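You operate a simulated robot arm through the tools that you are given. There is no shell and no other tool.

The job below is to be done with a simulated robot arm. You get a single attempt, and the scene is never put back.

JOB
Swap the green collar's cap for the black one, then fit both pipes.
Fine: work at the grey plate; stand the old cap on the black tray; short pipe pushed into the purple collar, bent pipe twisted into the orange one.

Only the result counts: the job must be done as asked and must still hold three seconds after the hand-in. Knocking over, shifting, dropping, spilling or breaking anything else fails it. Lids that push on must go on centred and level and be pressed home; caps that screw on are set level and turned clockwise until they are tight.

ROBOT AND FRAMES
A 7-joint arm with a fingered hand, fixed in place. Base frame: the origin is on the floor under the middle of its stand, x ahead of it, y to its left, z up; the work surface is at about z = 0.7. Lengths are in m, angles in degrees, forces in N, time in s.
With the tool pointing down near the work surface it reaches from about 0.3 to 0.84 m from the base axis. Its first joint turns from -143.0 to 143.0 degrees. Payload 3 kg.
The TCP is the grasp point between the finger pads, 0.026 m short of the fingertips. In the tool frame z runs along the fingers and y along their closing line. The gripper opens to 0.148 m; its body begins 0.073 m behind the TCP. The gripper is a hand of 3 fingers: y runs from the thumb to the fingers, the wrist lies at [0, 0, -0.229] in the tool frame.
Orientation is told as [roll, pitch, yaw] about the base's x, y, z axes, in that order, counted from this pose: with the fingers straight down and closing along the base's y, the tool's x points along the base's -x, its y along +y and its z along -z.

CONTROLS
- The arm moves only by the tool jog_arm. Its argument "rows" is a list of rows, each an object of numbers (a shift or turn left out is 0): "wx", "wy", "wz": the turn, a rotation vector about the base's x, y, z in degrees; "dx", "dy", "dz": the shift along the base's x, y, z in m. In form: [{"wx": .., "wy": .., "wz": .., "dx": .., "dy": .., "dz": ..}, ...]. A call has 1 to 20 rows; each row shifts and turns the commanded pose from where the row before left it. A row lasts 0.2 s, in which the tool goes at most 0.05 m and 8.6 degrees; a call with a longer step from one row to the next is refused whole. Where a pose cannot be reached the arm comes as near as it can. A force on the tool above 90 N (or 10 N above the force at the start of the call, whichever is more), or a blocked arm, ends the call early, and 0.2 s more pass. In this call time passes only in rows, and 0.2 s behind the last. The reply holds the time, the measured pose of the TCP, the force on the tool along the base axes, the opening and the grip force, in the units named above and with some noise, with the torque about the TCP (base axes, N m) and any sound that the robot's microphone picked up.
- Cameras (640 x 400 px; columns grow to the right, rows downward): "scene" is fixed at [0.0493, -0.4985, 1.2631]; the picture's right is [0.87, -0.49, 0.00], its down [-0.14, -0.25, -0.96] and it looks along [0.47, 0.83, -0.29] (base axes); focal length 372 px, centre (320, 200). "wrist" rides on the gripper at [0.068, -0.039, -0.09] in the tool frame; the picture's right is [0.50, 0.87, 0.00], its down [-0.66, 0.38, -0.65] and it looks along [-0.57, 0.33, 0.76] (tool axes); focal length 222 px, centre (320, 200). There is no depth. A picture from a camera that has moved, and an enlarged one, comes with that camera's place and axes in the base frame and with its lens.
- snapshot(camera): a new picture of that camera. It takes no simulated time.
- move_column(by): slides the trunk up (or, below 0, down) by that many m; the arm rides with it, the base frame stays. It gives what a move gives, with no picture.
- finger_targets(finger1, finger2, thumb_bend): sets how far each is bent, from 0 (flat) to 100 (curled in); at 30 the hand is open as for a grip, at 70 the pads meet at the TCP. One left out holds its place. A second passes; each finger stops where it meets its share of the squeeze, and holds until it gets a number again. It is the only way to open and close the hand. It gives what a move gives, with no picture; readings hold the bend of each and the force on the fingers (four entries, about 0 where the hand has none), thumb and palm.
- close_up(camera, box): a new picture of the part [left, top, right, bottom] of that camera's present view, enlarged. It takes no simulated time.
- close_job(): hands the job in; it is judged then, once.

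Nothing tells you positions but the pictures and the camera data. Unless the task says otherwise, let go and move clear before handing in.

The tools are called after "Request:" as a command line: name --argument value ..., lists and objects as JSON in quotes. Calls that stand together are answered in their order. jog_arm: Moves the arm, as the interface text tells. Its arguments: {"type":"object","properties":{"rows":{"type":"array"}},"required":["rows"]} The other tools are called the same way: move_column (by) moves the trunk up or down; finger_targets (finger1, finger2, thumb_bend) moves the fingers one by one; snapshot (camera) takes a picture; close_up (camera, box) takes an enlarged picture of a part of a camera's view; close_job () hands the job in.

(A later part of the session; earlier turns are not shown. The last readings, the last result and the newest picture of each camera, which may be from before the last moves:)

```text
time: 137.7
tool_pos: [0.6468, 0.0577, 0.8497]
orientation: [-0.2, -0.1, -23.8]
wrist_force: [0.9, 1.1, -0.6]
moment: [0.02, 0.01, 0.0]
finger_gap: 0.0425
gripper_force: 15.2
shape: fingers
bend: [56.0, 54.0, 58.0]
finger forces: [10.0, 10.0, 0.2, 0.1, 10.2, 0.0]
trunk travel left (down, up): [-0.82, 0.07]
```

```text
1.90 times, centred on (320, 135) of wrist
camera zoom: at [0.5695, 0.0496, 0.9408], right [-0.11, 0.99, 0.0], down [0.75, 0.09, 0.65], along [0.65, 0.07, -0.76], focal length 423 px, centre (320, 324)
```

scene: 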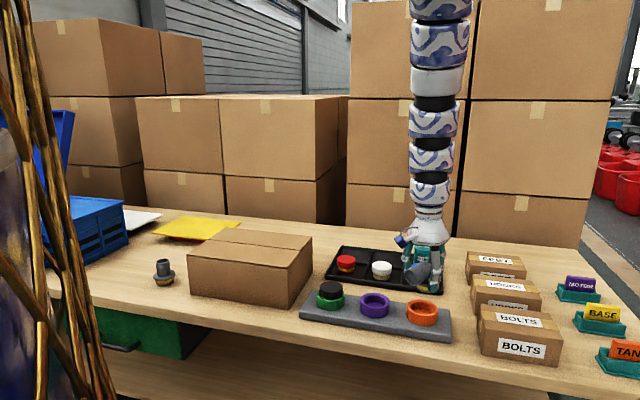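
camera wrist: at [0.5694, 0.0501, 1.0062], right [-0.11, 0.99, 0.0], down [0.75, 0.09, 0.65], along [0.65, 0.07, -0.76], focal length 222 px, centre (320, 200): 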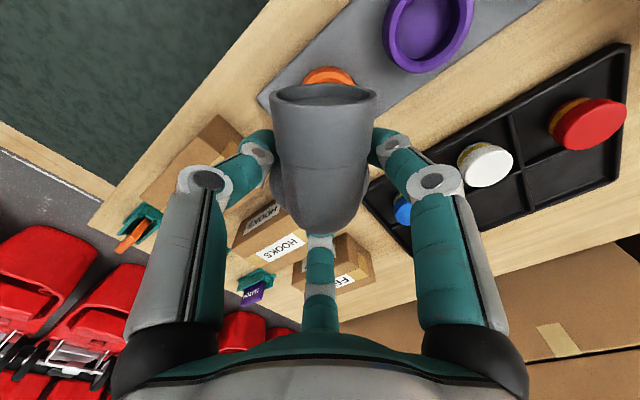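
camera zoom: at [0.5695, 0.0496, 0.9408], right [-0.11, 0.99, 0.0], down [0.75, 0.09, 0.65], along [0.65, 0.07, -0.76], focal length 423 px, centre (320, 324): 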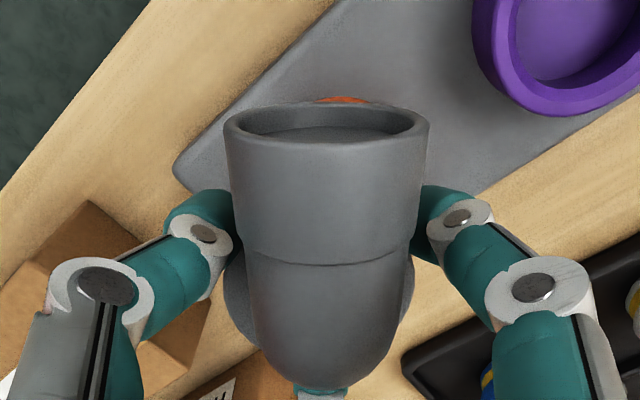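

The hand centre is at (0.6475, 0.058) and the collar is near (0.653, 0.068). I'll move over it and descend to just above the rim, then check alignment.

Request:
jog_arm --rows '[{"dx": 0.0055, "dy": 0.0108, "dz": -0.01}, {"dz": -0.015}, {"dz": -0.015}, {}]'

Request:
close_up --camera "scene" --box '[400, 270, 450, 325]'

Request:
close_up --camera "wrist" --box '[240, 30, 400, 240]'

```text
time: 138.7
tool_pos: [0.6542, 0.0686, 0.8098]
orientation: [-0.2, -0.2, -23.7]
wrist_force: [1.2, -0.1, -1.2]
moment: [0.0, 0.02, -0.01]
finger_gap: 0.0423
gripper_force: 15.0
shape: fingers
bend: [56.0, 54.0, 58.0]
finger forces: [10.0, 9.9, 0.0, 0.0, 10.1, 0.0]
trunk travel left (down, up): [-0.82, 0.07]
```

```text
7.27 times, centred on (425, 298) of scene
camera zoom: at [0.0493, -0.4985, 1.2631], right [0.87, -0.49, 0.0], down [-0.14, -0.25, -0.96], along [0.47, 0.83, -0.29], focal length 2704 px, centre (-444, -509)
```

zoom: 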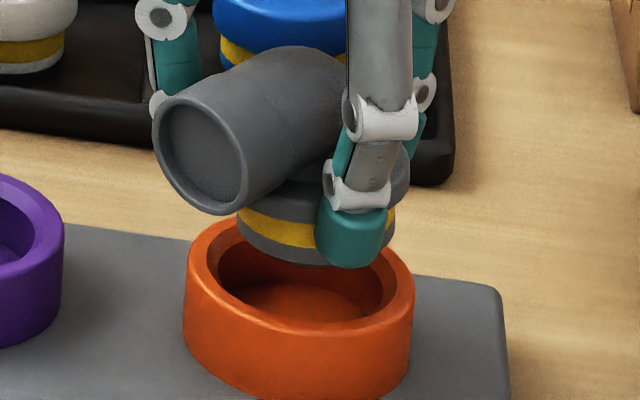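

```text
1.90 times, centred on (320, 135) of wrist
camera zoom: at [0.5753, 0.0603, 0.9012], right [-0.11, 0.99, 0.0], down [0.75, 0.09, 0.65], along [0.65, 0.07, -0.76], focal length 423 px, centre (320, 324)
```

zoom: 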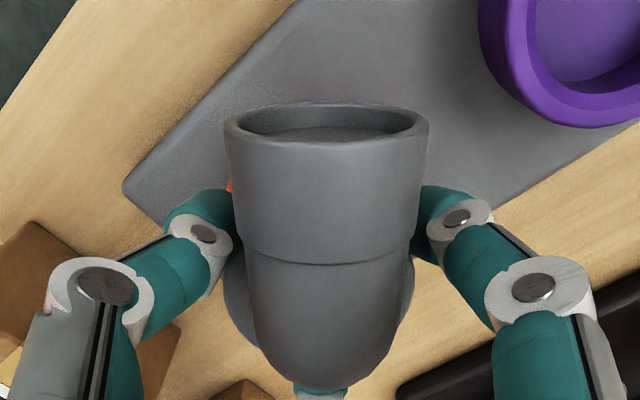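

The scene view shows the spigot about 3 mm to the right of the collar axis. I'll shift left by that amount, lower slightly and re-check.

Request:
jog_arm --rows '[{"dx": -0.003, "dy": 0.0016}, {"dz": -0.006}, {}]'

Request:
close_up --camera "scene" --box '[404, 284, 444, 320]'

Request:
close_up --camera "scene" --box '[400, 270, 450, 325]'

```text
time: 139.5
tool_pos: [0.6498, 0.0686, 0.8041]
orientation: [-0.3, -0.1, -23.7]
wrist_force: [0.1, 0.3, -2.3]
moment: [0.04, -0.01, -0.02]
finger_gap: 0.0422
gripper_force: 15.1
shape: fingers
bend: [56.0, 54.0, 58.0]
finger forces: [10.0, 9.8, 0.0, 0.1, 10.1, 0.0]
trunk travel left (down, up): [-0.82, 0.07]
```

```text
11.11 times, centred on (424, 302) of scene
camera zoom: at [0.0493, -0.4985, 1.2631], right [0.87, -0.49, 0.0], down [-0.14, -0.25, -0.96], along [0.47, 0.83, -0.29], focal length 4131 px, centre (-836, -933)
```

zoom: 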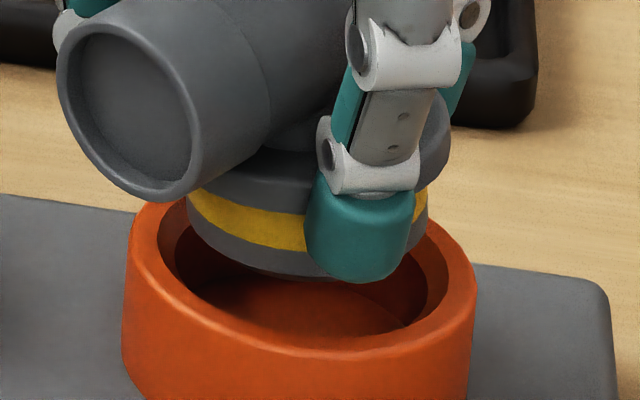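

```text
7.27 times, centred on (425, 298) of scene
camera zoom: at [0.0493, -0.4985, 1.2631], right [0.87, -0.49, 0.0], down [-0.14, -0.25, -0.96], along [0.47, 0.83, -0.29], focal length 2704 px, centre (-444, -509)
```

zoom: 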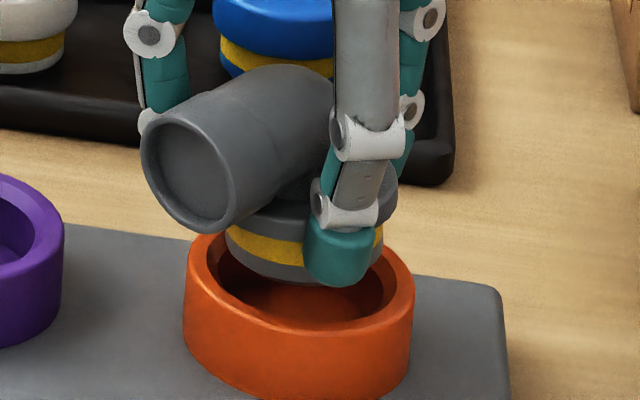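

The spigot is now centred over the bore in both directions. I'll lower until the fingertips are just above the rim, expecting about 7 mm of insertion.

Request:
jog_arm --rows '[{"dz": -0.004}, {"dz": -0.004}, {"dz": -0.003}, {}]'

Request:
close_up --camera "scene" --box '[404, 284, 444, 320]'

```text
time: 140.5
tool_pos: [0.65, 0.0688, 0.7938]
orientation: [-0.3, 0.0, -23.6]
wrist_force: [0.2, 0.8, -1.0]
moment: [0.01, 0.0, 0.01]
finger_gap: 0.0425
gripper_force: 14.8
shape: fingers
bend: [56.0, 54.0, 58.0]
finger forces: [10.0, 9.8, 0.1, 0.0, 10.1, 0.0]
trunk travel left (down, up): [-0.82, 0.07]
```

```text
11.11 times, centred on (424, 302) of scene
camera zoom: at [0.0493, -0.4985, 1.2631], right [0.87, -0.49, 0.0], down [-0.14, -0.25, -0.96], along [0.47, 0.83, -0.29], focal length 4131 px, centre (-836, -933)
```

zoom: 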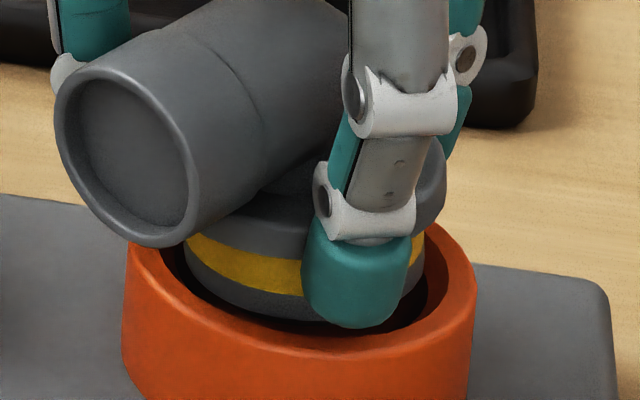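

Still free. I'll go on in 1–2 mm steps, watching for contact.

Request:
jog_arm --rows '[{"dz": -0.002}, {"dz": -0.002}, {}]'

Request:
jog_arm --rows '[{"dz": -0.001}, {"dz": -0.001}, {}]'

Request:
close_up --camera "scene" --box '[404, 284, 444, 320]'

```text
time: 141.3
tool_pos: [0.65, 0.069, 0.789]
orientation: [-0.2, -0.1, -23.7]
wrist_force: [-0.1, -0.3, -0.1]
moment: [0.01, 0.02, -0.02]
finger_gap: 0.0425
gripper_force: 14.9
shape: fingers
bend: [56.0, 54.0, 58.0]
finger forces: [9.8, 9.9, 0.0, 0.0, 10.1, 0.0]
trunk travel left (down, up): [-0.82, 0.07]
```

```text
time: 142.1
tool_pos: [0.6495, 0.0696, 0.7875]
orientation: [-0.2, -0.1, -23.7]
wrist_force: [0.2, -0.2, -0.9]
moment: [0.03, 0.02, -0.01]
finger_gap: 0.0423
gripper_force: 14.5
shape: fingers
bend: [56.0, 54.0, 58.0]
finger forces: [9.9, 9.9, 0.0, 0.0, 10.1, 0.0]
trunk travel left (down, up): [-0.82, 0.07]
```

```text
11.11 times, centred on (424, 302) of scene
camera zoom: at [0.0493, -0.4985, 1.2631], right [0.87, -0.49, 0.0], down [-0.14, -0.25, -0.96], along [0.47, 0.83, -0.29], focal length 4131 px, centre (-836, -933)
```

zoom: 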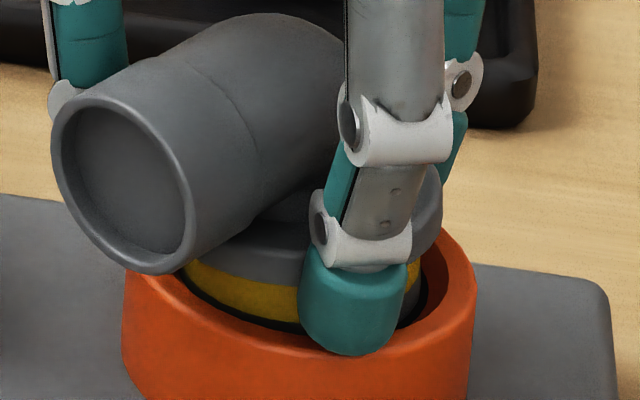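

Still free. Two more millimetres.

Request:
jog_arm --rows '[{"dz": -0.001}, {"dz": -0.001}, {}]'

Request:
jog_arm --rows '[{"dz": -0.001}, {}]'

Request:
close_up --camera "scene" --box '[404, 284, 444, 320]'

```text
time: 142.9
tool_pos: [0.6501, 0.0689, 0.7864]
orientation: [-0.1, -0.1, -23.7]
wrist_force: [1.9, -0.3, 6.9]
moment: [0.07, -0.05, 0.0]
finger_gap: 0.0418
gripper_force: 15.4
shape: fingers
bend: [56.0, 54.0, 58.0]
finger forces: [10.2, 11.7, 0.0, 0.0, 9.8, 0.1]
trunk travel left (down, up): [-0.82, 0.07]
```

```text
time: 143.5
tool_pos: [0.65, 0.0694, 0.7857]
orientation: [-0.1, -0.2, -23.6]
wrist_force: [2.5, -0.5, 16.8]
moment: [0.1, -0.4, 0.04]
finger_gap: 0.0416
gripper_force: 20.0
shape: fingers
bend: [56.0, 54.0, 58.0]
finger forces: [10.2, 20.4, 0.1, 0.1, 10.2, 0.0]
trunk travel left (down, up): [-0.82, 0.07]
```

```text
11.11 times, centred on (424, 302) of scene
camera zoom: at [0.0493, -0.4985, 1.2631], right [0.87, -0.49, 0.0], down [-0.14, -0.25, -0.96], along [0.47, 0.83, -0.29], focal length 4131 px, centre (-836, -933)
```

zoom: 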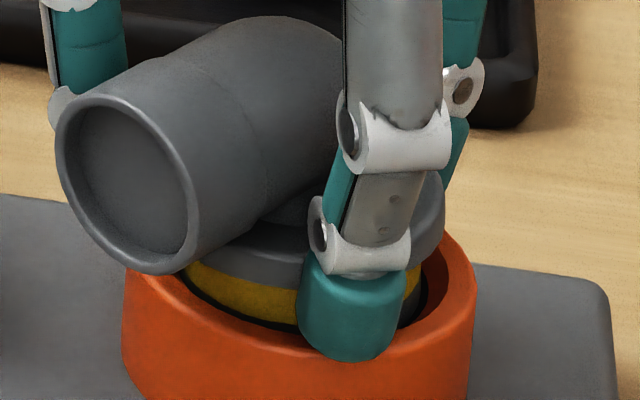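

Finger 2's tip is touching the rim, as expected, with the spigot partly in the bore. I'll back off 1 mm, loosen the fingers only slightly so they still cage the flange, slide up 10 mm and regrip.

Request:
jog_arm --rows '[{"dz": 0.0015}, {}]'

Request:
finger_targets --finger1 52 --finger2 51.5 --thumb_bend 52.5

Request:
close_up --camera "scene" --box '[400, 280, 444, 320]'

Request:
close_up --camera "wrist" --box '[240, 30, 400, 240]'

```text
time: 144.1
tool_pos: [0.6505, 0.0692, 0.7856]
orientation: [-0.2, -0.1, -23.8]
wrist_force: [2.0, 0.5, 6.9]
moment: [0.1, -0.08, 0.01]
finger_gap: 0.042
gripper_force: 17.0
shape: fingers
bend: [56.0, 54.0, 58.0]
finger forces: [10.6, 13.4, 0.0, 0.0, 9.9, 0.0]
trunk travel left (down, up): [-0.82, 0.07]
```

```text
time: 145.1
tool_pos: [0.6502, 0.0682, 0.7859]
orientation: [-0.3, -0.1, -23.6]
wrist_force: [0.2, -0.6, 1.0]
moment: [-0.01, 0.02, 0.0]
finger_gap: 0.0549
gripper_force: 0.2
shape: fingers
bend: [52.0, 51.0, 52.0]
finger forces: [0.0, 0.0, 0.1, 0.1, 0.0, 0.0]
trunk travel left (down, up): [-0.82, 0.07]
```

```text
10.00 times, centred on (422, 300) of scene
camera zoom: at [0.0493, -0.4985, 1.2631], right [0.87, -0.49, 0.0], down [-0.14, -0.25, -0.96], along [0.47, 0.83, -0.29], focal length 3718 px, centre (-700, -800)
```

zoom: 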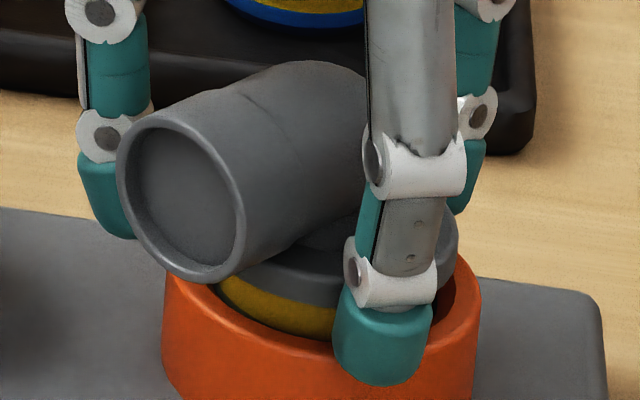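

```text
1.90 times, centred on (320, 135) of wrist
camera zoom: at [0.5721, 0.0615, 0.8761], right [-0.11, 0.99, 0.0], down [0.75, 0.09, 0.65], along [0.65, 0.07, -0.76], focal length 423 px, centre (320, 324)
```

zoom: 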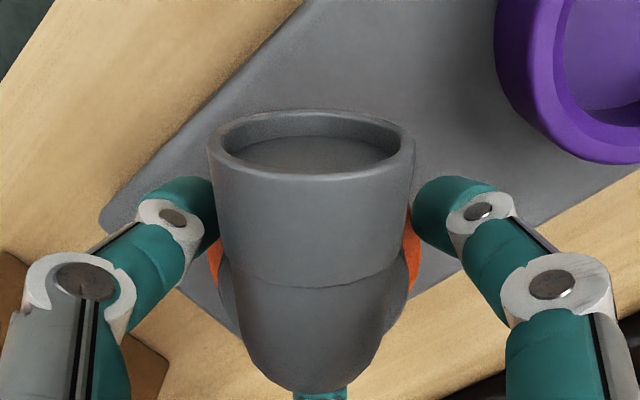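

The pipe stands level in the collar with the fingers just off it. I'll slide the hand up 10 mm and regrip the flange.

Request:
jog_arm --rows '[{"dz": 0.005}, {"dz": 0.005}, {}]'

Request:
finger_targets --finger1 56 --finger2 55 --thumb_bend 56

Request:
close_up --camera "scene" --box '[400, 280, 444, 320]'

Request:
close_up --camera "wrist" --box '[240, 30, 400, 240]'

```text
time: 145.9
tool_pos: [0.6497, 0.0697, 0.7968]
orientation: [-0.2, -0.1, -23.7]
wrist_force: [-0.6, 0.8, -0.1]
moment: [-0.03, 0.0, -0.01]
finger_gap: 0.0548
gripper_force: 0.0
shape: fingers
bend: [52.0, 51.0, 52.0]
finger forces: [0.0, 0.0, 0.1, 0.1, 0.0, 0.0]
trunk travel left (down, up): [-0.82, 0.07]
```

```text
time: 146.9
tool_pos: [0.6508, 0.0699, 0.7964]
orientation: [-0.2, -0.1, -23.7]
wrist_force: [-0.3, -0.7, 0.9]
moment: [-0.02, 0.04, 0.02]
finger_gap: 0.0463
gripper_force: 1.9
shape: fingers
bend: [55.0, 53.0, 55.0]
finger forces: [0.5, 1.7, 0.0, 0.1, 1.8, 0.1]
trunk travel left (down, up): [-0.82, 0.07]
```

```text
10.00 times, centred on (422, 300) of scene
camera zoom: at [0.0493, -0.4985, 1.2631], right [0.87, -0.49, 0.0], down [-0.14, -0.25, -0.96], along [0.47, 0.83, -0.29], focal length 3718 px, centre (-700, -800)
```

zoom: 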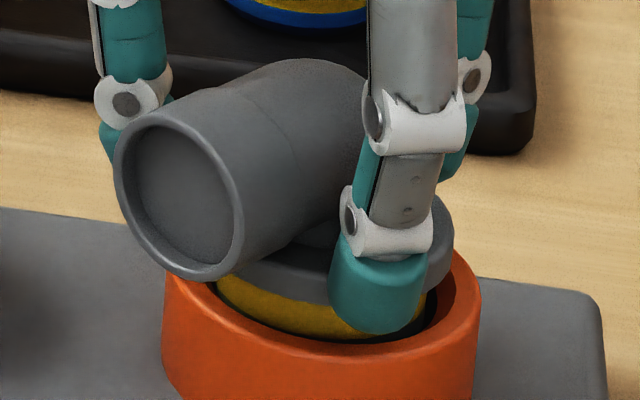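

```text
1.90 times, centred on (320, 135) of wrist
camera zoom: at [0.5724, 0.0622, 0.8864], right [-0.11, 0.99, 0.0], down [0.75, 0.09, 0.65], along [0.65, 0.07, -0.76], focal length 423 px, centre (320, 324)
```

zoom: 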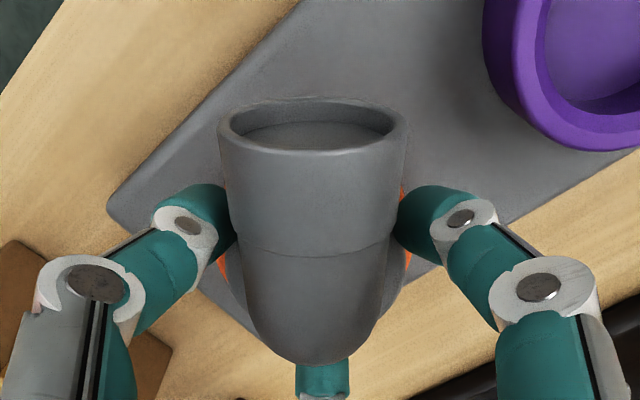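

The pipe sits about 2 mm toward −y and +x of the hand centre, so the hand isn't quite concentric with the collar. I'll loosen, shift, and close again.

Request:
finger_targets --finger1 52 --finger2 51.5 --thumb_bend 52.5

Request:
jog_arm --rows '[{"dx": 0.0012, "dy": -0.0018}, {}]'

Request:
finger_targets --finger1 57 --finger2 57 --thumb_bend 57

Request:
close_up --camera "wrist" --box '[240, 30, 400, 240]'

Request:
close_up --camera "scene" --box '[400, 280, 444, 320]'

```text
time: 147.9
tool_pos: [0.6515, 0.0699, 0.7969]
orientation: [-0.1, 0.0, -23.7]
wrist_force: [0.5, 0.1, -0.3]
moment: [0.0, -0.03, 0.0]
finger_gap: 0.0547
gripper_force: 0.1
shape: fingers
bend: [52.0, 51.0, 52.0]
finger forces: [0.1, 0.1, 0.1, 0.0, 0.0, 0.1]
trunk travel left (down, up): [-0.82, 0.07]
```

```text
time: 148.5
tool_pos: [0.6519, 0.067, 0.7962]
orientation: [-0.2, -0.1, -23.7]
wrist_force: [-0.4, 0.3, -0.3]
moment: [0.02, -0.02, 0.01]
finger_gap: 0.0552
gripper_force: 0.2
shape: fingers
bend: [52.0, 51.0, 52.0]
finger forces: [0.0, 0.0, 0.0, 0.0, 0.1, 0.0]
trunk travel left (down, up): [-0.82, 0.07]
```

```text
time: 149.5
tool_pos: [0.6531, 0.067, 0.7963]
orientation: [-0.1, -0.2, -23.7]
wrist_force: [0.0, 0.9, 0.0]
moment: [-0.01, 0.0, -0.03]
finger_gap: 0.0471
gripper_force: 2.0
shape: fingers
bend: [54.0, 53.0, 55.0]
finger forces: [1.4, 2.2, 0.0, 0.1, 1.4, 0.0]
trunk travel left (down, up): [-0.82, 0.07]
```

```text
1.90 times, centred on (320, 135) of wrist
camera zoom: at [0.5733, 0.0603, 0.8863], right [-0.11, 0.99, 0.0], down [0.75, 0.09, 0.65], along [0.65, 0.07, -0.76], focal length 423 px, centre (320, 324)
```

zoom: 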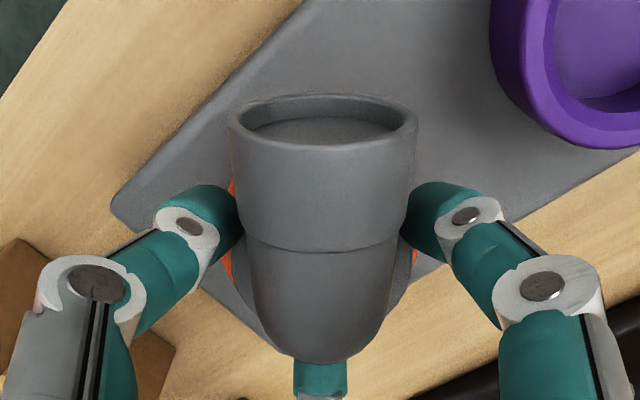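

```text
10.00 times, centred on (422, 300) of scene
camera zoom: at [0.0493, -0.4985, 1.2631], right [0.87, -0.49, 0.0], down [-0.14, -0.25, -0.96], along [0.47, 0.83, -0.29], focal length 3718 px, centre (-700, -800)
```

zoom: 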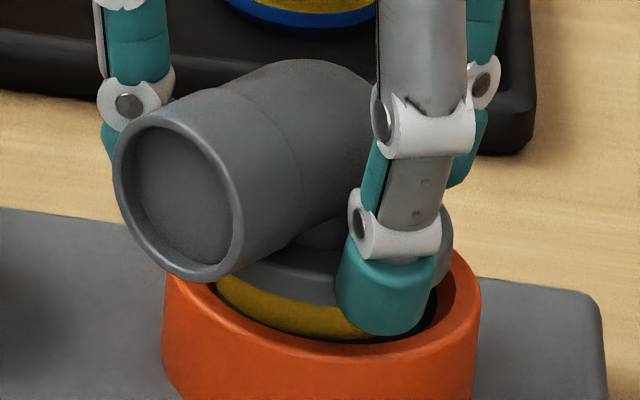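

The grip is now balanced and concentric with the collar. I'll firm up and push down.

Request:
finger_targets --finger1 70 --finger2 70 --thumb_bend 64

Request:
jog_arm --rows '[{"dz": -0.002}, {"dz": -0.001}, {}]'

Request:
close_up --camera "scene" --box '[400, 280, 444, 320]'

```text
time: 150.5
tool_pos: [0.6519, 0.069, 0.7951]
orientation: [-0.2, -0.1, -23.6]
wrist_force: [0.1, 1.5, 6.8]
moment: [0.03, 0.02, 0.0]
finger_gap: 0.0433
gripper_force: 16.1
shape: fingers
bend: [56.0, 54.0, 58.0]
finger forces: [10.7, 10.9, 0.1, 0.0, 10.3, 0.1]
trunk travel left (down, up): [-0.82, 0.07]
```

```text
time: 151.3
tool_pos: [0.6511, 0.0679, 0.7947]
orientation: [-0.2, -0.2, -23.8]
wrist_force: [0.1, 1.3, 19.6]
moment: [0.05, -0.02, -0.01]
finger_gap: 0.0435
gripper_force: 18.9
shape: fingers
bend: [55.0, 54.0, 58.0]
finger forces: [13.3, 13.4, 0.0, 0.0, 11.9, 0.0]
trunk travel left (down, up): [-0.82, 0.07]
```

```text
10.00 times, centred on (422, 300) of scene
camera zoom: at [0.0493, -0.4985, 1.2631], right [0.87, -0.49, 0.0], down [-0.14, -0.25, -0.96], along [0.47, 0.83, -0.29], focal length 3718 px, centre (-700, -800)
```

zoom: 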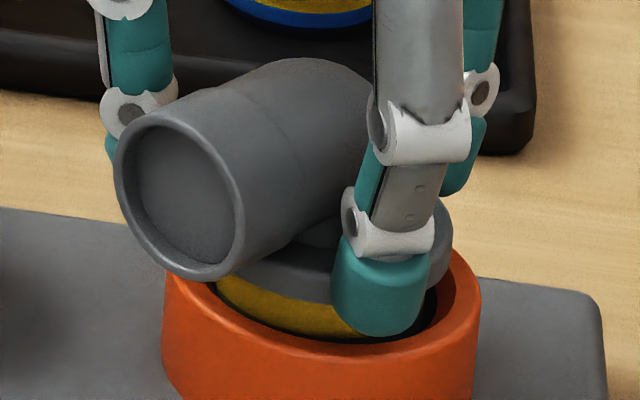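

The reaction is now a balanced 20 N with almost no torque, so the pipe is level on a genuine stop: the joint needs turning. I'll twist clockwise under this light pressure.

Request:
jog_arm --rows '[{"wz": -5}, {"wz": -5}, {"wz": -5}, {"wz": -5}, {}]'

Request:
close_up --camera "scene" --box '[400, 280, 444, 320]'

```text
time: 152.5
tool_pos: [0.6507, 0.067, 0.793]
orientation: [-0.1, -0.1, -43.6]
wrist_force: [-1.0, 0.0, 18.0]
moment: [0.03, 0.0, 0.13]
finger_gap: 0.0423
gripper_force: 18.5
shape: fingers
bend: [55.0, 54.0, 58.0]
finger forces: [13.9, 11.8, 0.0, 0.0, 11.7, 0.0]
trunk travel left (down, up): [-0.82, 0.07]
```

```text
10.00 times, centred on (422, 300) of scene
camera zoom: at [0.0493, -0.4985, 1.2631], right [0.87, -0.49, 0.0], down [-0.14, -0.25, -0.96], along [0.47, 0.83, -0.29], focal length 3718 px, centre (-700, -800)
```

zoom: 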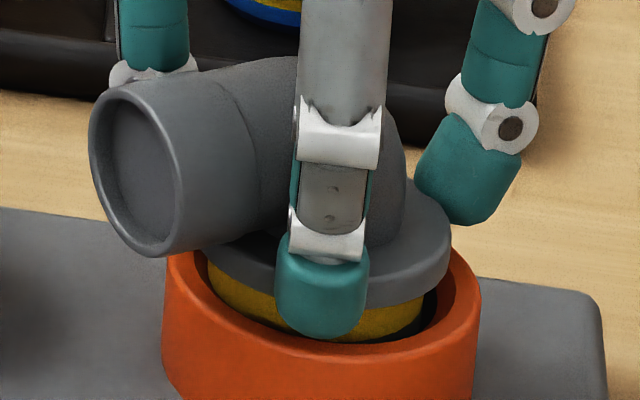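

The pipe is turning easily with only 0.13 N·m. I'll continue clockwise.

Request:
jog_arm --rows '[{"wz": -6}, {"wz": -6}, {"wz": -6}, {"wz": -6}, {"wz": -6}, {}]'

Request:
close_up --camera "scene" --box '[400, 280, 444, 320]'

```text
time: 153.9
tool_pos: [0.651, 0.0676, 0.794]
orientation: [-0.2, -0.1, -73.8]
wrist_force: [0.1, -0.6, 11.6]
moment: [0.02, 0.0, 0.14]
finger_gap: 0.0422
gripper_force: 18.1
shape: fingers
bend: [55.0, 54.0, 58.0]
finger forces: [12.7, 12.2, 0.0, 0.1, 11.5, 0.1]
trunk travel left (down, up): [-0.82, 0.07]
```

```text
10.00 times, centred on (422, 300) of scene
camera zoom: at [0.0493, -0.4985, 1.2631], right [0.87, -0.49, 0.0], down [-0.14, -0.25, -0.96], along [0.47, 0.83, -0.29], focal length 3718 px, centre (-700, -800)
```

zoom: 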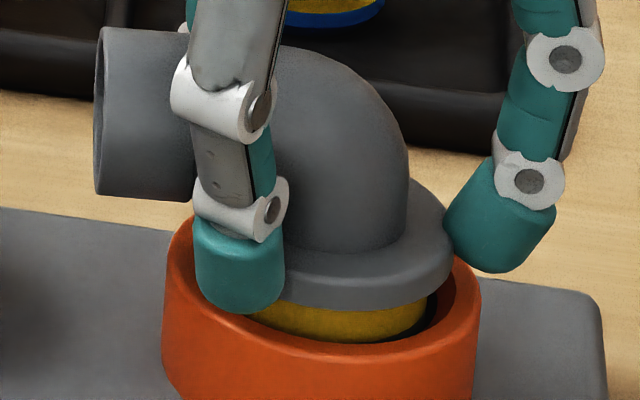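

The upward force is falling and the flange is closer to the rim, so it's screwing down. I'll keep turning and follow it down slightly.

Request:
jog_arm --rows '[{"wz": -6, "dz": -0.0003}, {"wz": -6}, {"wz": -6, "dz": -0.0003}, {"wz": -6}, {"wz": -6, "dz": -0.0003}, {}]'

Request:
close_up --camera "scene" --box '[400, 280, 444, 320]'

```text
time: 155.3
tool_pos: [0.6516, 0.0669, 0.7927]
orientation: [-0.1, -0.1, -103.7]
wrist_force: [0.3, 0.4, 0.1]
moment: [-0.01, -0.07, 0.03]
finger_gap: 0.0421
gripper_force: 13.2
shape: fingers
bend: [56.0, 54.0, 58.0]
finger forces: [9.0, 9.1, 0.0, 0.0, 7.8, 0.0]
trunk travel left (down, up): [-0.82, 0.07]
```

```text
10.00 times, centred on (422, 300) of scene
camera zoom: at [0.0493, -0.4985, 1.2631], right [0.87, -0.49, 0.0], down [-0.14, -0.25, -0.96], along [0.47, 0.83, -0.29], focal length 3718 px, centre (-700, -800)
```

zoom: 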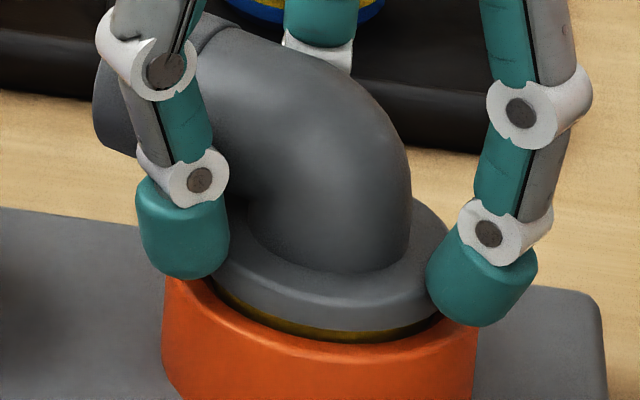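

The flange dropped several millimetres as a slot came into line, and only a sliver of band shows. I'll follow it down and press gently.

Request:
jog_arm --rows '[{"dz": -0.002}, {"dz": -0.002}, {}]'

Request:
close_up --camera "scene" --box '[400, 280, 444, 320]'

```text
time: 156.1
tool_pos: [0.6511, 0.0679, 0.7907]
orientation: [-0.1, 0.0, -103.7]
wrist_force: [2.2, -0.3, 36.0]
moment: [-0.16, -0.14, -0.08]
finger_gap: 0.0305
gripper_force: 31.0
shape: fingers
bend: [59.0, 57.0, 62.0]
finger forces: [20.5, 25.9, 0.0, 0.0, 15.4, 0.1]
trunk travel left (down, up): [-0.82, 0.07]
```

```text
10.00 times, centred on (422, 300) of scene
camera zoom: at [0.0493, -0.4985, 1.2631], right [0.87, -0.49, 0.0], down [-0.14, -0.25, -0.96], along [0.47, 0.83, -0.29], focal length 3718 px, centre (-700, -800)
```

zoom: 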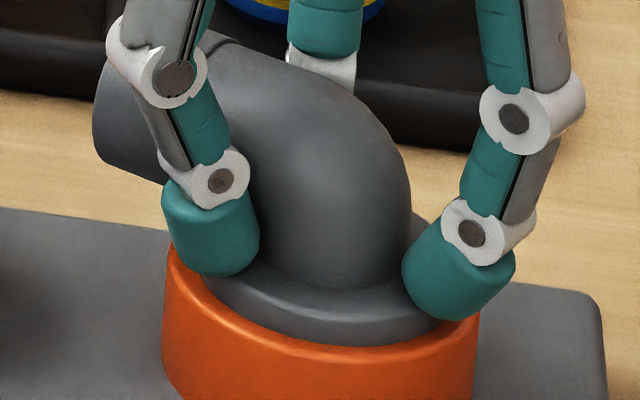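

The flange is now down at the rim with no band visible, and the fingers are pressing on it at 36 N. I'll zoom in to check the seating.

Request:
close_up --camera "scene" --box '[410, 292, 442, 316]'

Request:
close_up --camera "wrist" --box '[220, 60, 420, 240]'

```text
16.00 times, centred on (426, 304) of scene
camera zoom: at [0.0493, -0.4985, 1.2631], right [0.87, -0.49, 0.0], down [-0.14, -0.25, -0.96], along [0.47, 0.83, -0.29], focal length 5949 px, centre (-1376, -1464)
```

zoom: 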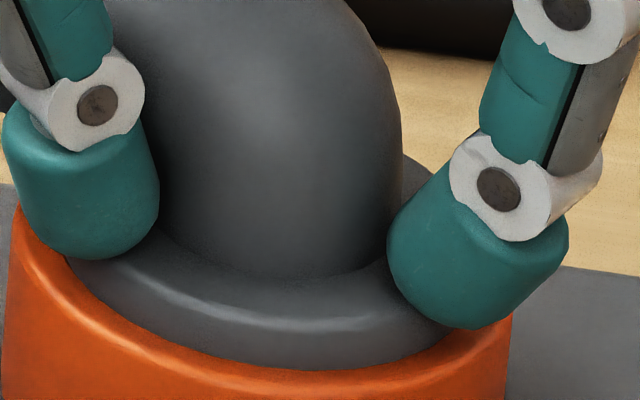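

```text
2.22 times, centred on (320, 150) of wrist
camera zoom: at [0.6294, 0.1435, 0.8804], right [0.96, 0.28, 0.0], down [0.21, -0.73, 0.65], along [0.18, -0.63, -0.76], focal length 494 px, centre (320, 311)
```

zoom: 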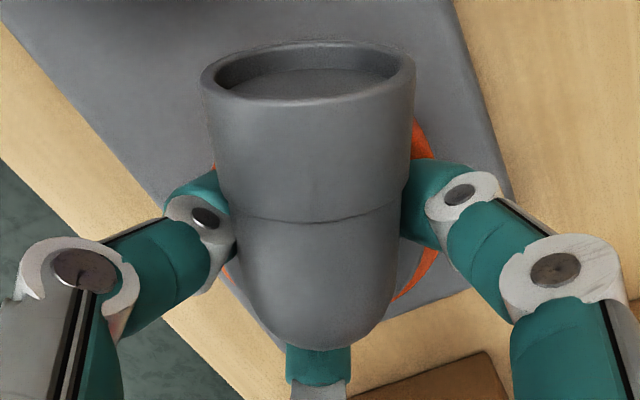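

The flange now sits inside the rim. I'll ease the press a little and keep turning clockwise until it tightens.

Request:
jog_arm --rows '[{"dz": 0.0015}, {"wz": -5}, {"wz": -5}, {"wz": -5}, {"wz": -5}, {}]'

Request:
close_up --camera "scene" --box '[400, 280, 444, 320]'

Request:
close_up --camera "wrist" --box '[220, 60, 420, 240]'

```text
time: 157.5
tool_pos: [0.6511, 0.0674, 0.79]
orientation: [-0.1, 0.0, -123.7]
wrist_force: [-3.9, -0.9, 24.5]
moment: [0.07, -0.33, 0.21]
finger_gap: 0.0305
gripper_force: 26.4
shape: fingers
bend: [57.0, 58.0, 61.0]
finger forces: [23.2, 18.5, 0.0, 0.0, 11.1, 0.1]
trunk travel left (down, up): [-0.82, 0.07]
```

```text
10.00 times, centred on (422, 300) of scene
camera zoom: at [0.0493, -0.4985, 1.2631], right [0.87, -0.49, 0.0], down [-0.14, -0.25, -0.96], along [0.47, 0.83, -0.29], focal length 3718 px, centre (-700, -800)
```

zoom: 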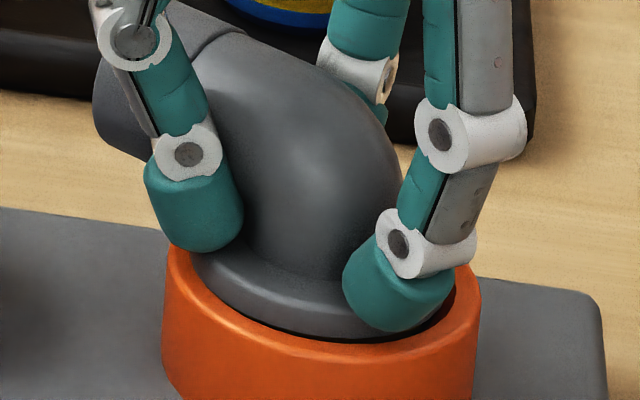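

```text
2.22 times, centred on (320, 150) of wrist
camera zoom: at [0.655, 0.1466, 0.8811], right [1.0, -0.06, 0.0], down [-0.05, -0.76, 0.65], along [-0.04, -0.65, -0.76], focal length 494 px, centre (320, 311)
```

zoom: 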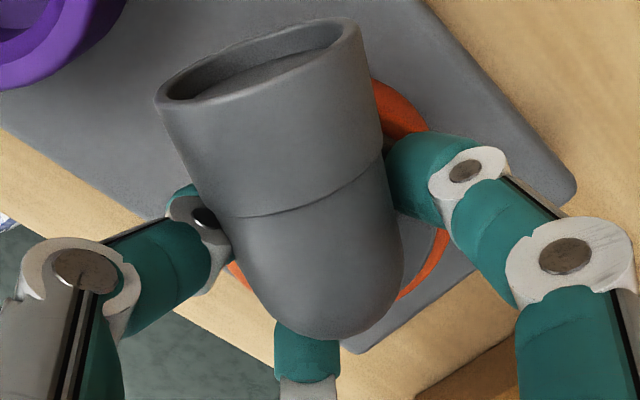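

The hand turned but the pipe stayed put, so it has gone tight or the fingers slipped on top of the flange. I'll turn back to straddle the tube symmetrically and open in small steps.

Request:
jog_arm --rows '[{"wz": 5, "dz": 0.001}, {"wz": 5}, {"wz": 5}, {"wz": 5}, {}]'

Request:
finger_targets --finger1 55 --finger2 54 --thumb_bend 57

Request:
close_up --camera "scene" --box '[400, 280, 444, 320]'

Request:
close_up --camera "wrist" --box '[220, 60, 420, 240]'

```text
time: 158.7
tool_pos: [0.6524, 0.068, 0.7903]
orientation: [-0.1, -0.2, -103.5]
wrist_force: [1.1, -0.5, 10.3]
moment: [-0.06, -0.24, 0.0]
finger_gap: 0.0311
gripper_force: 17.5
shape: fingers
bend: [58.0, 58.0, 62.0]
finger forces: [16.3, 14.0, 0.0, 0.0, 4.9, 0.1]
trunk travel left (down, up): [-0.82, 0.07]
```

```text
time: 159.7
tool_pos: [0.6509, 0.0675, 0.7914]
orientation: [-0.2, -0.1, -103.8]
wrist_force: [-2.5, -0.4, 4.8]
moment: [0.15, -0.05, 0.09]
finger_gap: 0.0399
gripper_force: 1.8
shape: fingers
bend: [56.0, 54.0, 56.0]
finger forces: [4.7, 0.0, 0.0, 0.1, 0.1, 0.1]
trunk travel left (down, up): [-0.82, 0.07]
```

```text
10.00 times, centred on (422, 300) of scene
camera zoom: at [0.0493, -0.4985, 1.2631], right [0.87, -0.49, 0.0], down [-0.14, -0.25, -0.96], along [0.47, 0.83, -0.29], focal length 3718 px, centre (-700, -800)
```

zoom: 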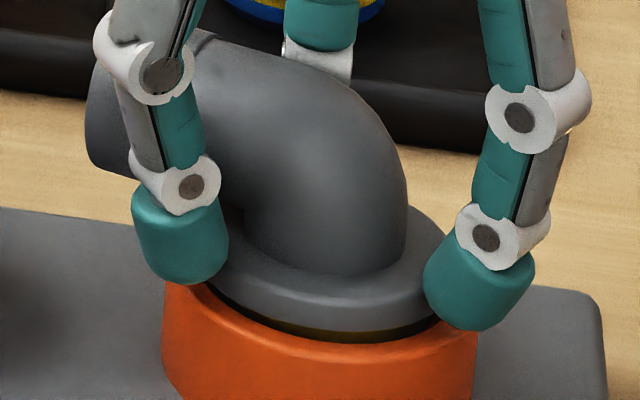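

```text
2.22 times, centred on (320, 150) of wrist
camera zoom: at [0.6287, 0.1435, 0.8812], right [0.96, 0.28, 0.0], down [0.22, -0.73, 0.65], along [0.18, -0.63, -0.76], focal length 494 px, centre (320, 311)
```

zoom: 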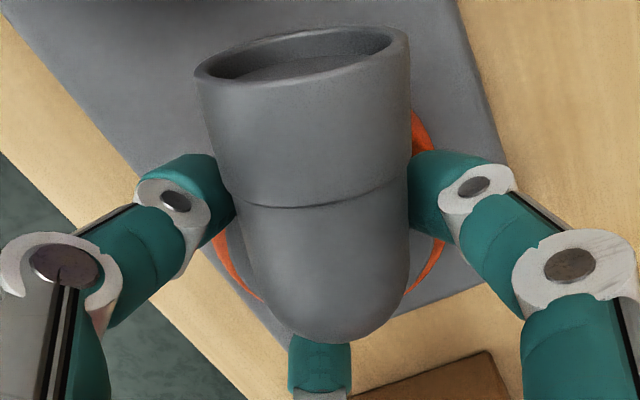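

Opening finger 1 is lifting the tube slightly, as before. I'll rotate a few degrees so finger 1 moves away from the tube, open it first, then do the others.

Request:
jog_arm --rows '[{"wz": -5}, {"wz": -3}, {}]'

Request:
finger_targets --finger1 50

Request:
close_up --camera "scene" --box '[400, 280, 444, 320]'

Request:
close_up --camera "wrist" --box '[220, 60, 420, 240]'

```text
time: 160.5
tool_pos: [0.6516, 0.0675, 0.7911]
orientation: [-0.3, -0.1, -111.7]
wrist_force: [-0.5, 0.0, 3.7]
moment: [0.04, -0.04, 0.01]
finger_gap: 0.0416
gripper_force: 1.7
shape: fingers
bend: [56.0, 54.0, 56.0]
finger forces: [3.3, 0.1, 0.0, 0.0, 0.4, 0.0]
trunk travel left (down, up): [-0.82, 0.07]
```

```text
time: 161.5
tool_pos: [0.6502, 0.0671, 0.7917]
orientation: [0.0, -0.1, -111.7]
wrist_force: [0.0, 0.7, 0.0]
moment: [0.01, -0.03, 0.05]
finger_gap: 0.0523
gripper_force: 0.0
shape: fingers
bend: [50.0, 54.0, 56.0]
finger forces: [0.1, 0.0, 0.1, 0.1, 0.1, 0.1]
trunk travel left (down, up): [-0.82, 0.07]
```

```text
10.00 times, centred on (422, 300) of scene
camera zoom: at [0.0493, -0.4985, 1.2631], right [0.87, -0.49, 0.0], down [-0.14, -0.25, -0.96], along [0.47, 0.83, -0.29], focal length 3718 px, centre (-700, -800)
```

zoom: 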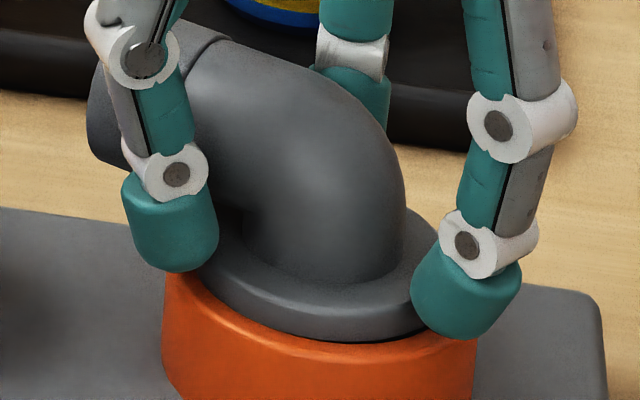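

```text
2.22 times, centred on (320, 150) of wrist
camera zoom: at [0.6395, 0.1458, 0.8813], right [0.99, 0.15, 0.0], down [0.11, -0.75, 0.65], along [0.09, -0.65, -0.76], focal length 494 px, centre (320, 311)
```

zoom: 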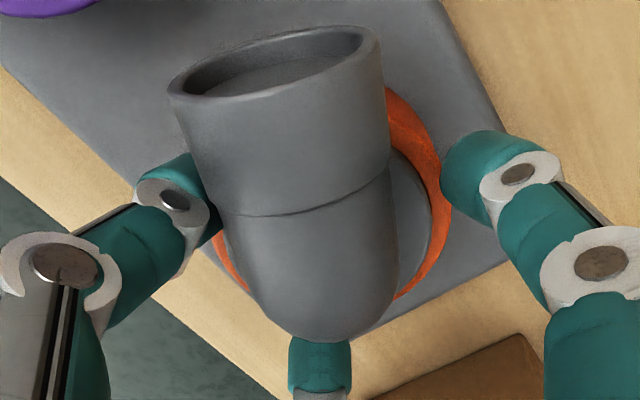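

Finger 1 is free and the pipe has settled back down. Now I'll rotate the other way and free the thumb and finger 2.

Request:
jog_arm --rows '[{"wz": 5}, {"wz": 4}, {}]'

Request:
finger_targets --finger1 48 --finger2 48 --thumb_bend 48

Request:
close_up --camera "scene" --box '[400, 280, 444, 320]'

Request:
close_up --camera "wrist" --box '[220, 60, 420, 240]'

```text
time: 162.3
tool_pos: [0.6506, 0.0689, 0.7898]
orientation: [-0.2, -0.1, -102.5]
wrist_force: [-0.7, 0.1, 1.0]
moment: [-0.02, 0.03, -0.02]
finger_gap: 0.0522
gripper_force: 0.7
shape: fingers
bend: [50.0, 54.0, 56.0]
finger forces: [0.0, 0.0, 0.0, 0.0, 0.2, 0.0]
trunk travel left (down, up): [-0.82, 0.07]
```

```text
time: 163.3
tool_pos: [0.6514, 0.0682, 0.7915]
orientation: [-0.2, -0.1, -102.7]
wrist_force: [0.3, -0.1, -0.2]
moment: [0.0, 0.01, -0.03]
finger_gap: 0.0681
gripper_force: 0.1
shape: fingers
bend: [48.0, 48.0, 48.0]
finger forces: [0.0, 0.0, 0.1, 0.0, 0.0, 0.0]
trunk travel left (down, up): [-0.82, 0.07]
```

```text
10.00 times, centred on (422, 300) of scene
camera zoom: at [0.0493, -0.4985, 1.2631], right [0.87, -0.49, 0.0], down [-0.14, -0.25, -0.96], along [0.47, 0.83, -0.29], focal length 3718 px, centre (-700, -800)
```

zoom: 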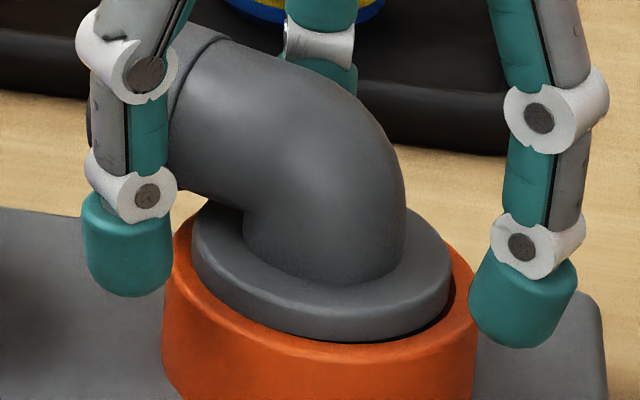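

```text
2.22 times, centred on (320, 150) of wrist
camera zoom: at [0.6275, 0.1433, 0.881], right [0.95, 0.3, 0.0], down [0.23, -0.72, 0.65], along [0.19, -0.62, -0.76], focal length 494 px, centre (320, 311)
```

zoom: 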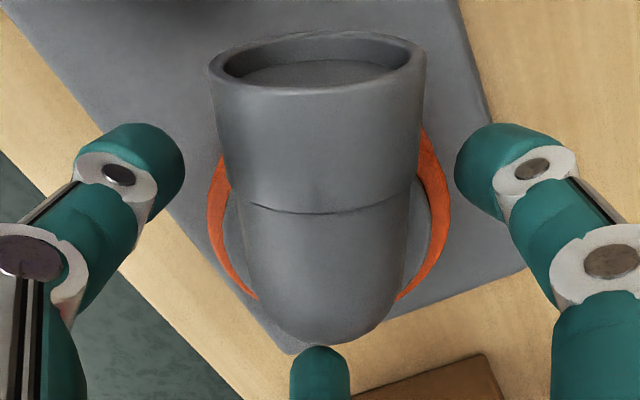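

The pipe stands level with its flange at the rim, clear of all fingers. I'll lower the hand so the pads are beside the flange edge, grip it, and twist clockwise to tighten.

Request:
jog_arm --rows '[{"dz": -0.003}, {"dz": -0.002}, {}]'

Request:
finger_targets --finger1 56 --finger2 56 --thumb_bend 56

Request:
close_up --camera "scene" --box '[400, 280, 444, 320]'

Request:
close_up --camera "wrist" --box '[220, 60, 420, 240]'

```text
time: 164.1
tool_pos: [0.6513, 0.0668, 0.786]
orientation: [-0.2, -0.1, -102.7]
wrist_force: [-0.3, 0.3, -0.4]
moment: [0.01, -0.03, 0.01]
finger_gap: 0.0682
gripper_force: 0.1
shape: fingers
bend: [48.0, 48.0, 48.0]
finger forces: [0.1, 0.0, 0.0, 0.0, 0.1, 0.0]
trunk travel left (down, up): [-0.82, 0.07]
```

```text
time: 165.1
tool_pos: [0.652, 0.0672, 0.7854]
orientation: [-0.2, -0.1, -102.8]
wrist_force: [-0.9, 0.1, -0.4]
moment: [0.03, 0.02, -0.02]
finger_gap: 0.0486
gripper_force: 2.7
shape: fingers
bend: [53.0, 54.0, 55.0]
finger forces: [1.7, 1.5, 0.0, 0.0, 1.5, 0.1]
trunk travel left (down, up): [-0.82, 0.07]
```

```text
10.00 times, centred on (422, 300) of scene
camera zoom: at [0.0493, -0.4985, 1.2631], right [0.87, -0.49, 0.0], down [-0.14, -0.25, -0.96], along [0.47, 0.83, -0.29], focal length 3718 px, centre (-700, -800)
```

zoom: 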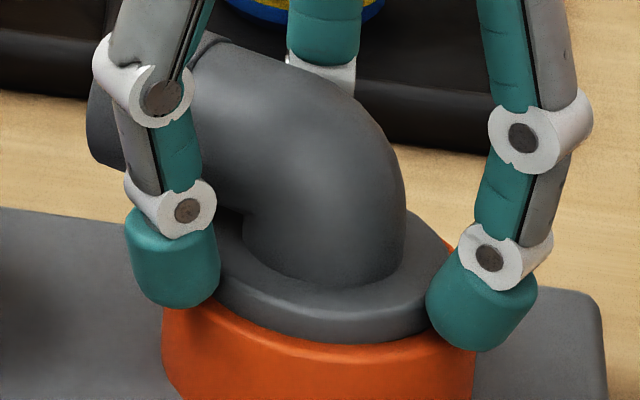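

```text
2.22 times, centred on (320, 150) of wrist
camera zoom: at [0.6277, 0.1426, 0.8759], right [0.95, 0.3, 0.0], down [0.23, -0.72, 0.65], along [0.19, -0.62, -0.76], focal length 494 px, centre (320, 311)
```

zoom: 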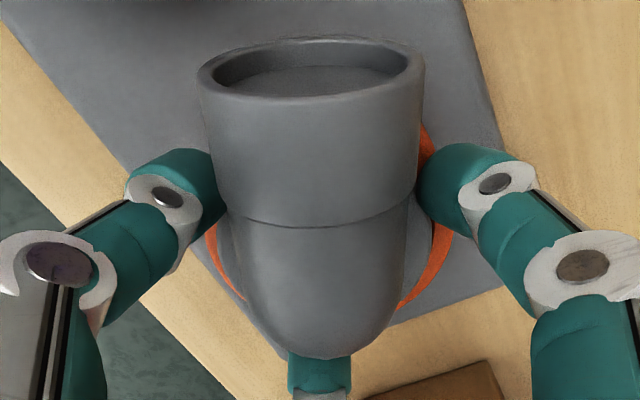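

All three pads touch the flange evenly with no vertical load. I'll firm up and twist clockwise.

Request:
finger_targets --finger1 72 --finger2 72 --thumb_bend 65

Request:
jog_arm --rows '[{"wz": -4}, {"wz": -4}, {"wz": -4}, {}]'

Request:
close_up --camera "wrist" --box '[220, 60, 420, 240]'

Request:
close_up --camera "scene" --box '[400, 280, 444, 320]'

```text
time: 166.1
tool_pos: [0.6509, 0.0675, 0.7852]
orientation: [-0.2, -0.1, -102.7]
wrist_force: [1.0, -0.1, 2.0]
moment: [0.01, 0.0, 0.03]
finger_gap: 0.0459
gripper_force: 16.3
shape: fingers
bend: [54.0, 55.0, 58.0]
finger forces: [11.1, 10.6, 0.0, 0.0, 11.1, 0.1]
trunk travel left (down, up): [-0.82, 0.07]
```

```text
time: 167.1
tool_pos: [0.6523, 0.0669, 0.7853]
orientation: [-0.2, -0.2, -114.6]
wrist_force: [3.5, -3.6, 1.9]
moment: [-0.14, -0.13, 0.15]
finger_gap: 0.0453
gripper_force: 18.6
shape: fingers
bend: [54.0, 55.0, 59.0]
finger forces: [13.0, 15.2, 0.0, 0.1, 9.3, 0.0]
trunk travel left (down, up): [-0.82, 0.07]
```

```text
2.22 times, centred on (320, 150) of wrist
camera zoom: at [0.6434, 0.1457, 0.876], right [1.0, 0.09, 0.0], down [0.07, -0.75, 0.65], along [0.06, -0.65, -0.76], focal length 494 px, centre (320, 311)
```

zoom: 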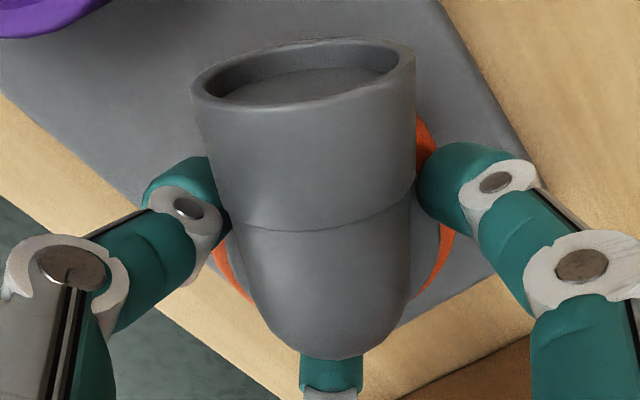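

```text
10.00 times, centred on (422, 300) of scene
camera zoom: at [0.0493, -0.4985, 1.2631], right [0.87, -0.49, 0.0], down [-0.14, -0.25, -0.96], along [0.47, 0.83, -0.29], focal length 3718 px, centre (-700, -800)
```

zoom: 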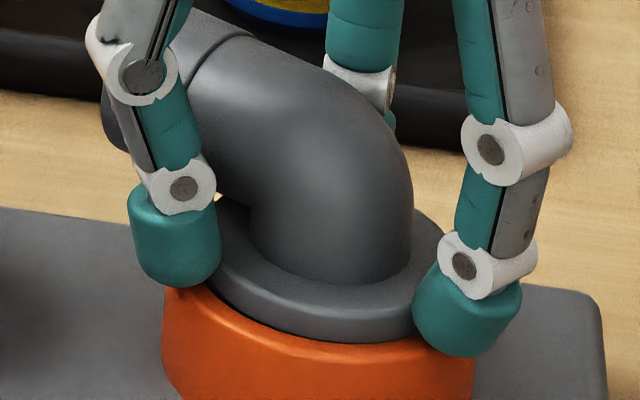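

The pipe followed partway with 0.15 N·m. I'll continue turning and watch whether the torque builds.

Request:
jog_arm --rows '[{"wz": -4}, {"wz": -4}, {"wz": -4}, {"wz": -4}, {}]'

Request:
close_up --camera "wrist" --box '[220, 60, 420, 240]'

Request:
close_up --camera "scene" --box '[400, 280, 444, 320]'

```text
time: 168.3
tool_pos: [0.652, 0.0679, 0.7858]
orientation: [-0.2, -0.1, -130.7]
wrist_force: [0.0, 0.0, 1.9]
moment: [0.06, 0.01, 0.04]
finger_gap: 0.0458
gripper_force: 16.9
shape: fingers
bend: [54.0, 55.0, 59.0]
finger forces: [11.2, 10.4, 0.0, 0.1, 12.2, 0.1]
trunk travel left (down, up): [-0.82, 0.07]
```

```text
2.22 times, centred on (320, 150) of wrist
camera zoom: at [0.6653, 0.145, 0.876], right [0.98, -0.19, 0.0], down [-0.14, -0.74, 0.65], along [-0.12, -0.64, -0.76], focal length 494 px, centre (320, 311)
```

zoom: 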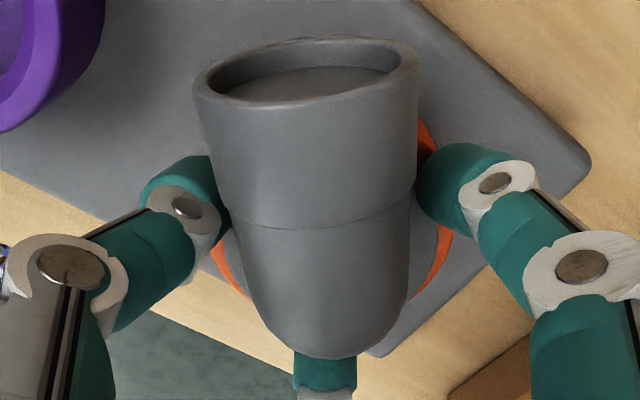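

```text
10.00 times, centred on (422, 300) of scene
camera zoom: at [0.0493, -0.4985, 1.2631], right [0.87, -0.49, 0.0], down [-0.14, -0.25, -0.96], along [0.47, 0.83, -0.29], focal length 3718 px, centre (-700, -800)
```

zoom: 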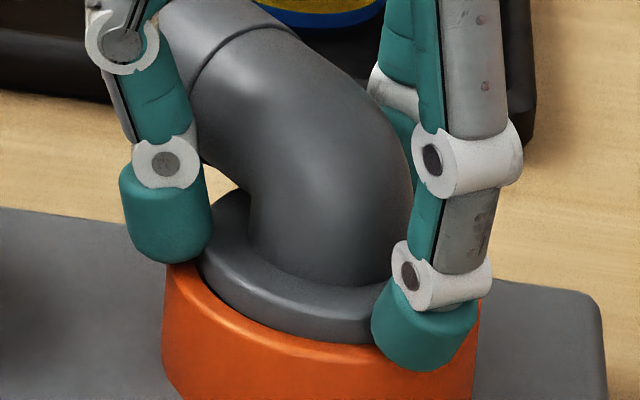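

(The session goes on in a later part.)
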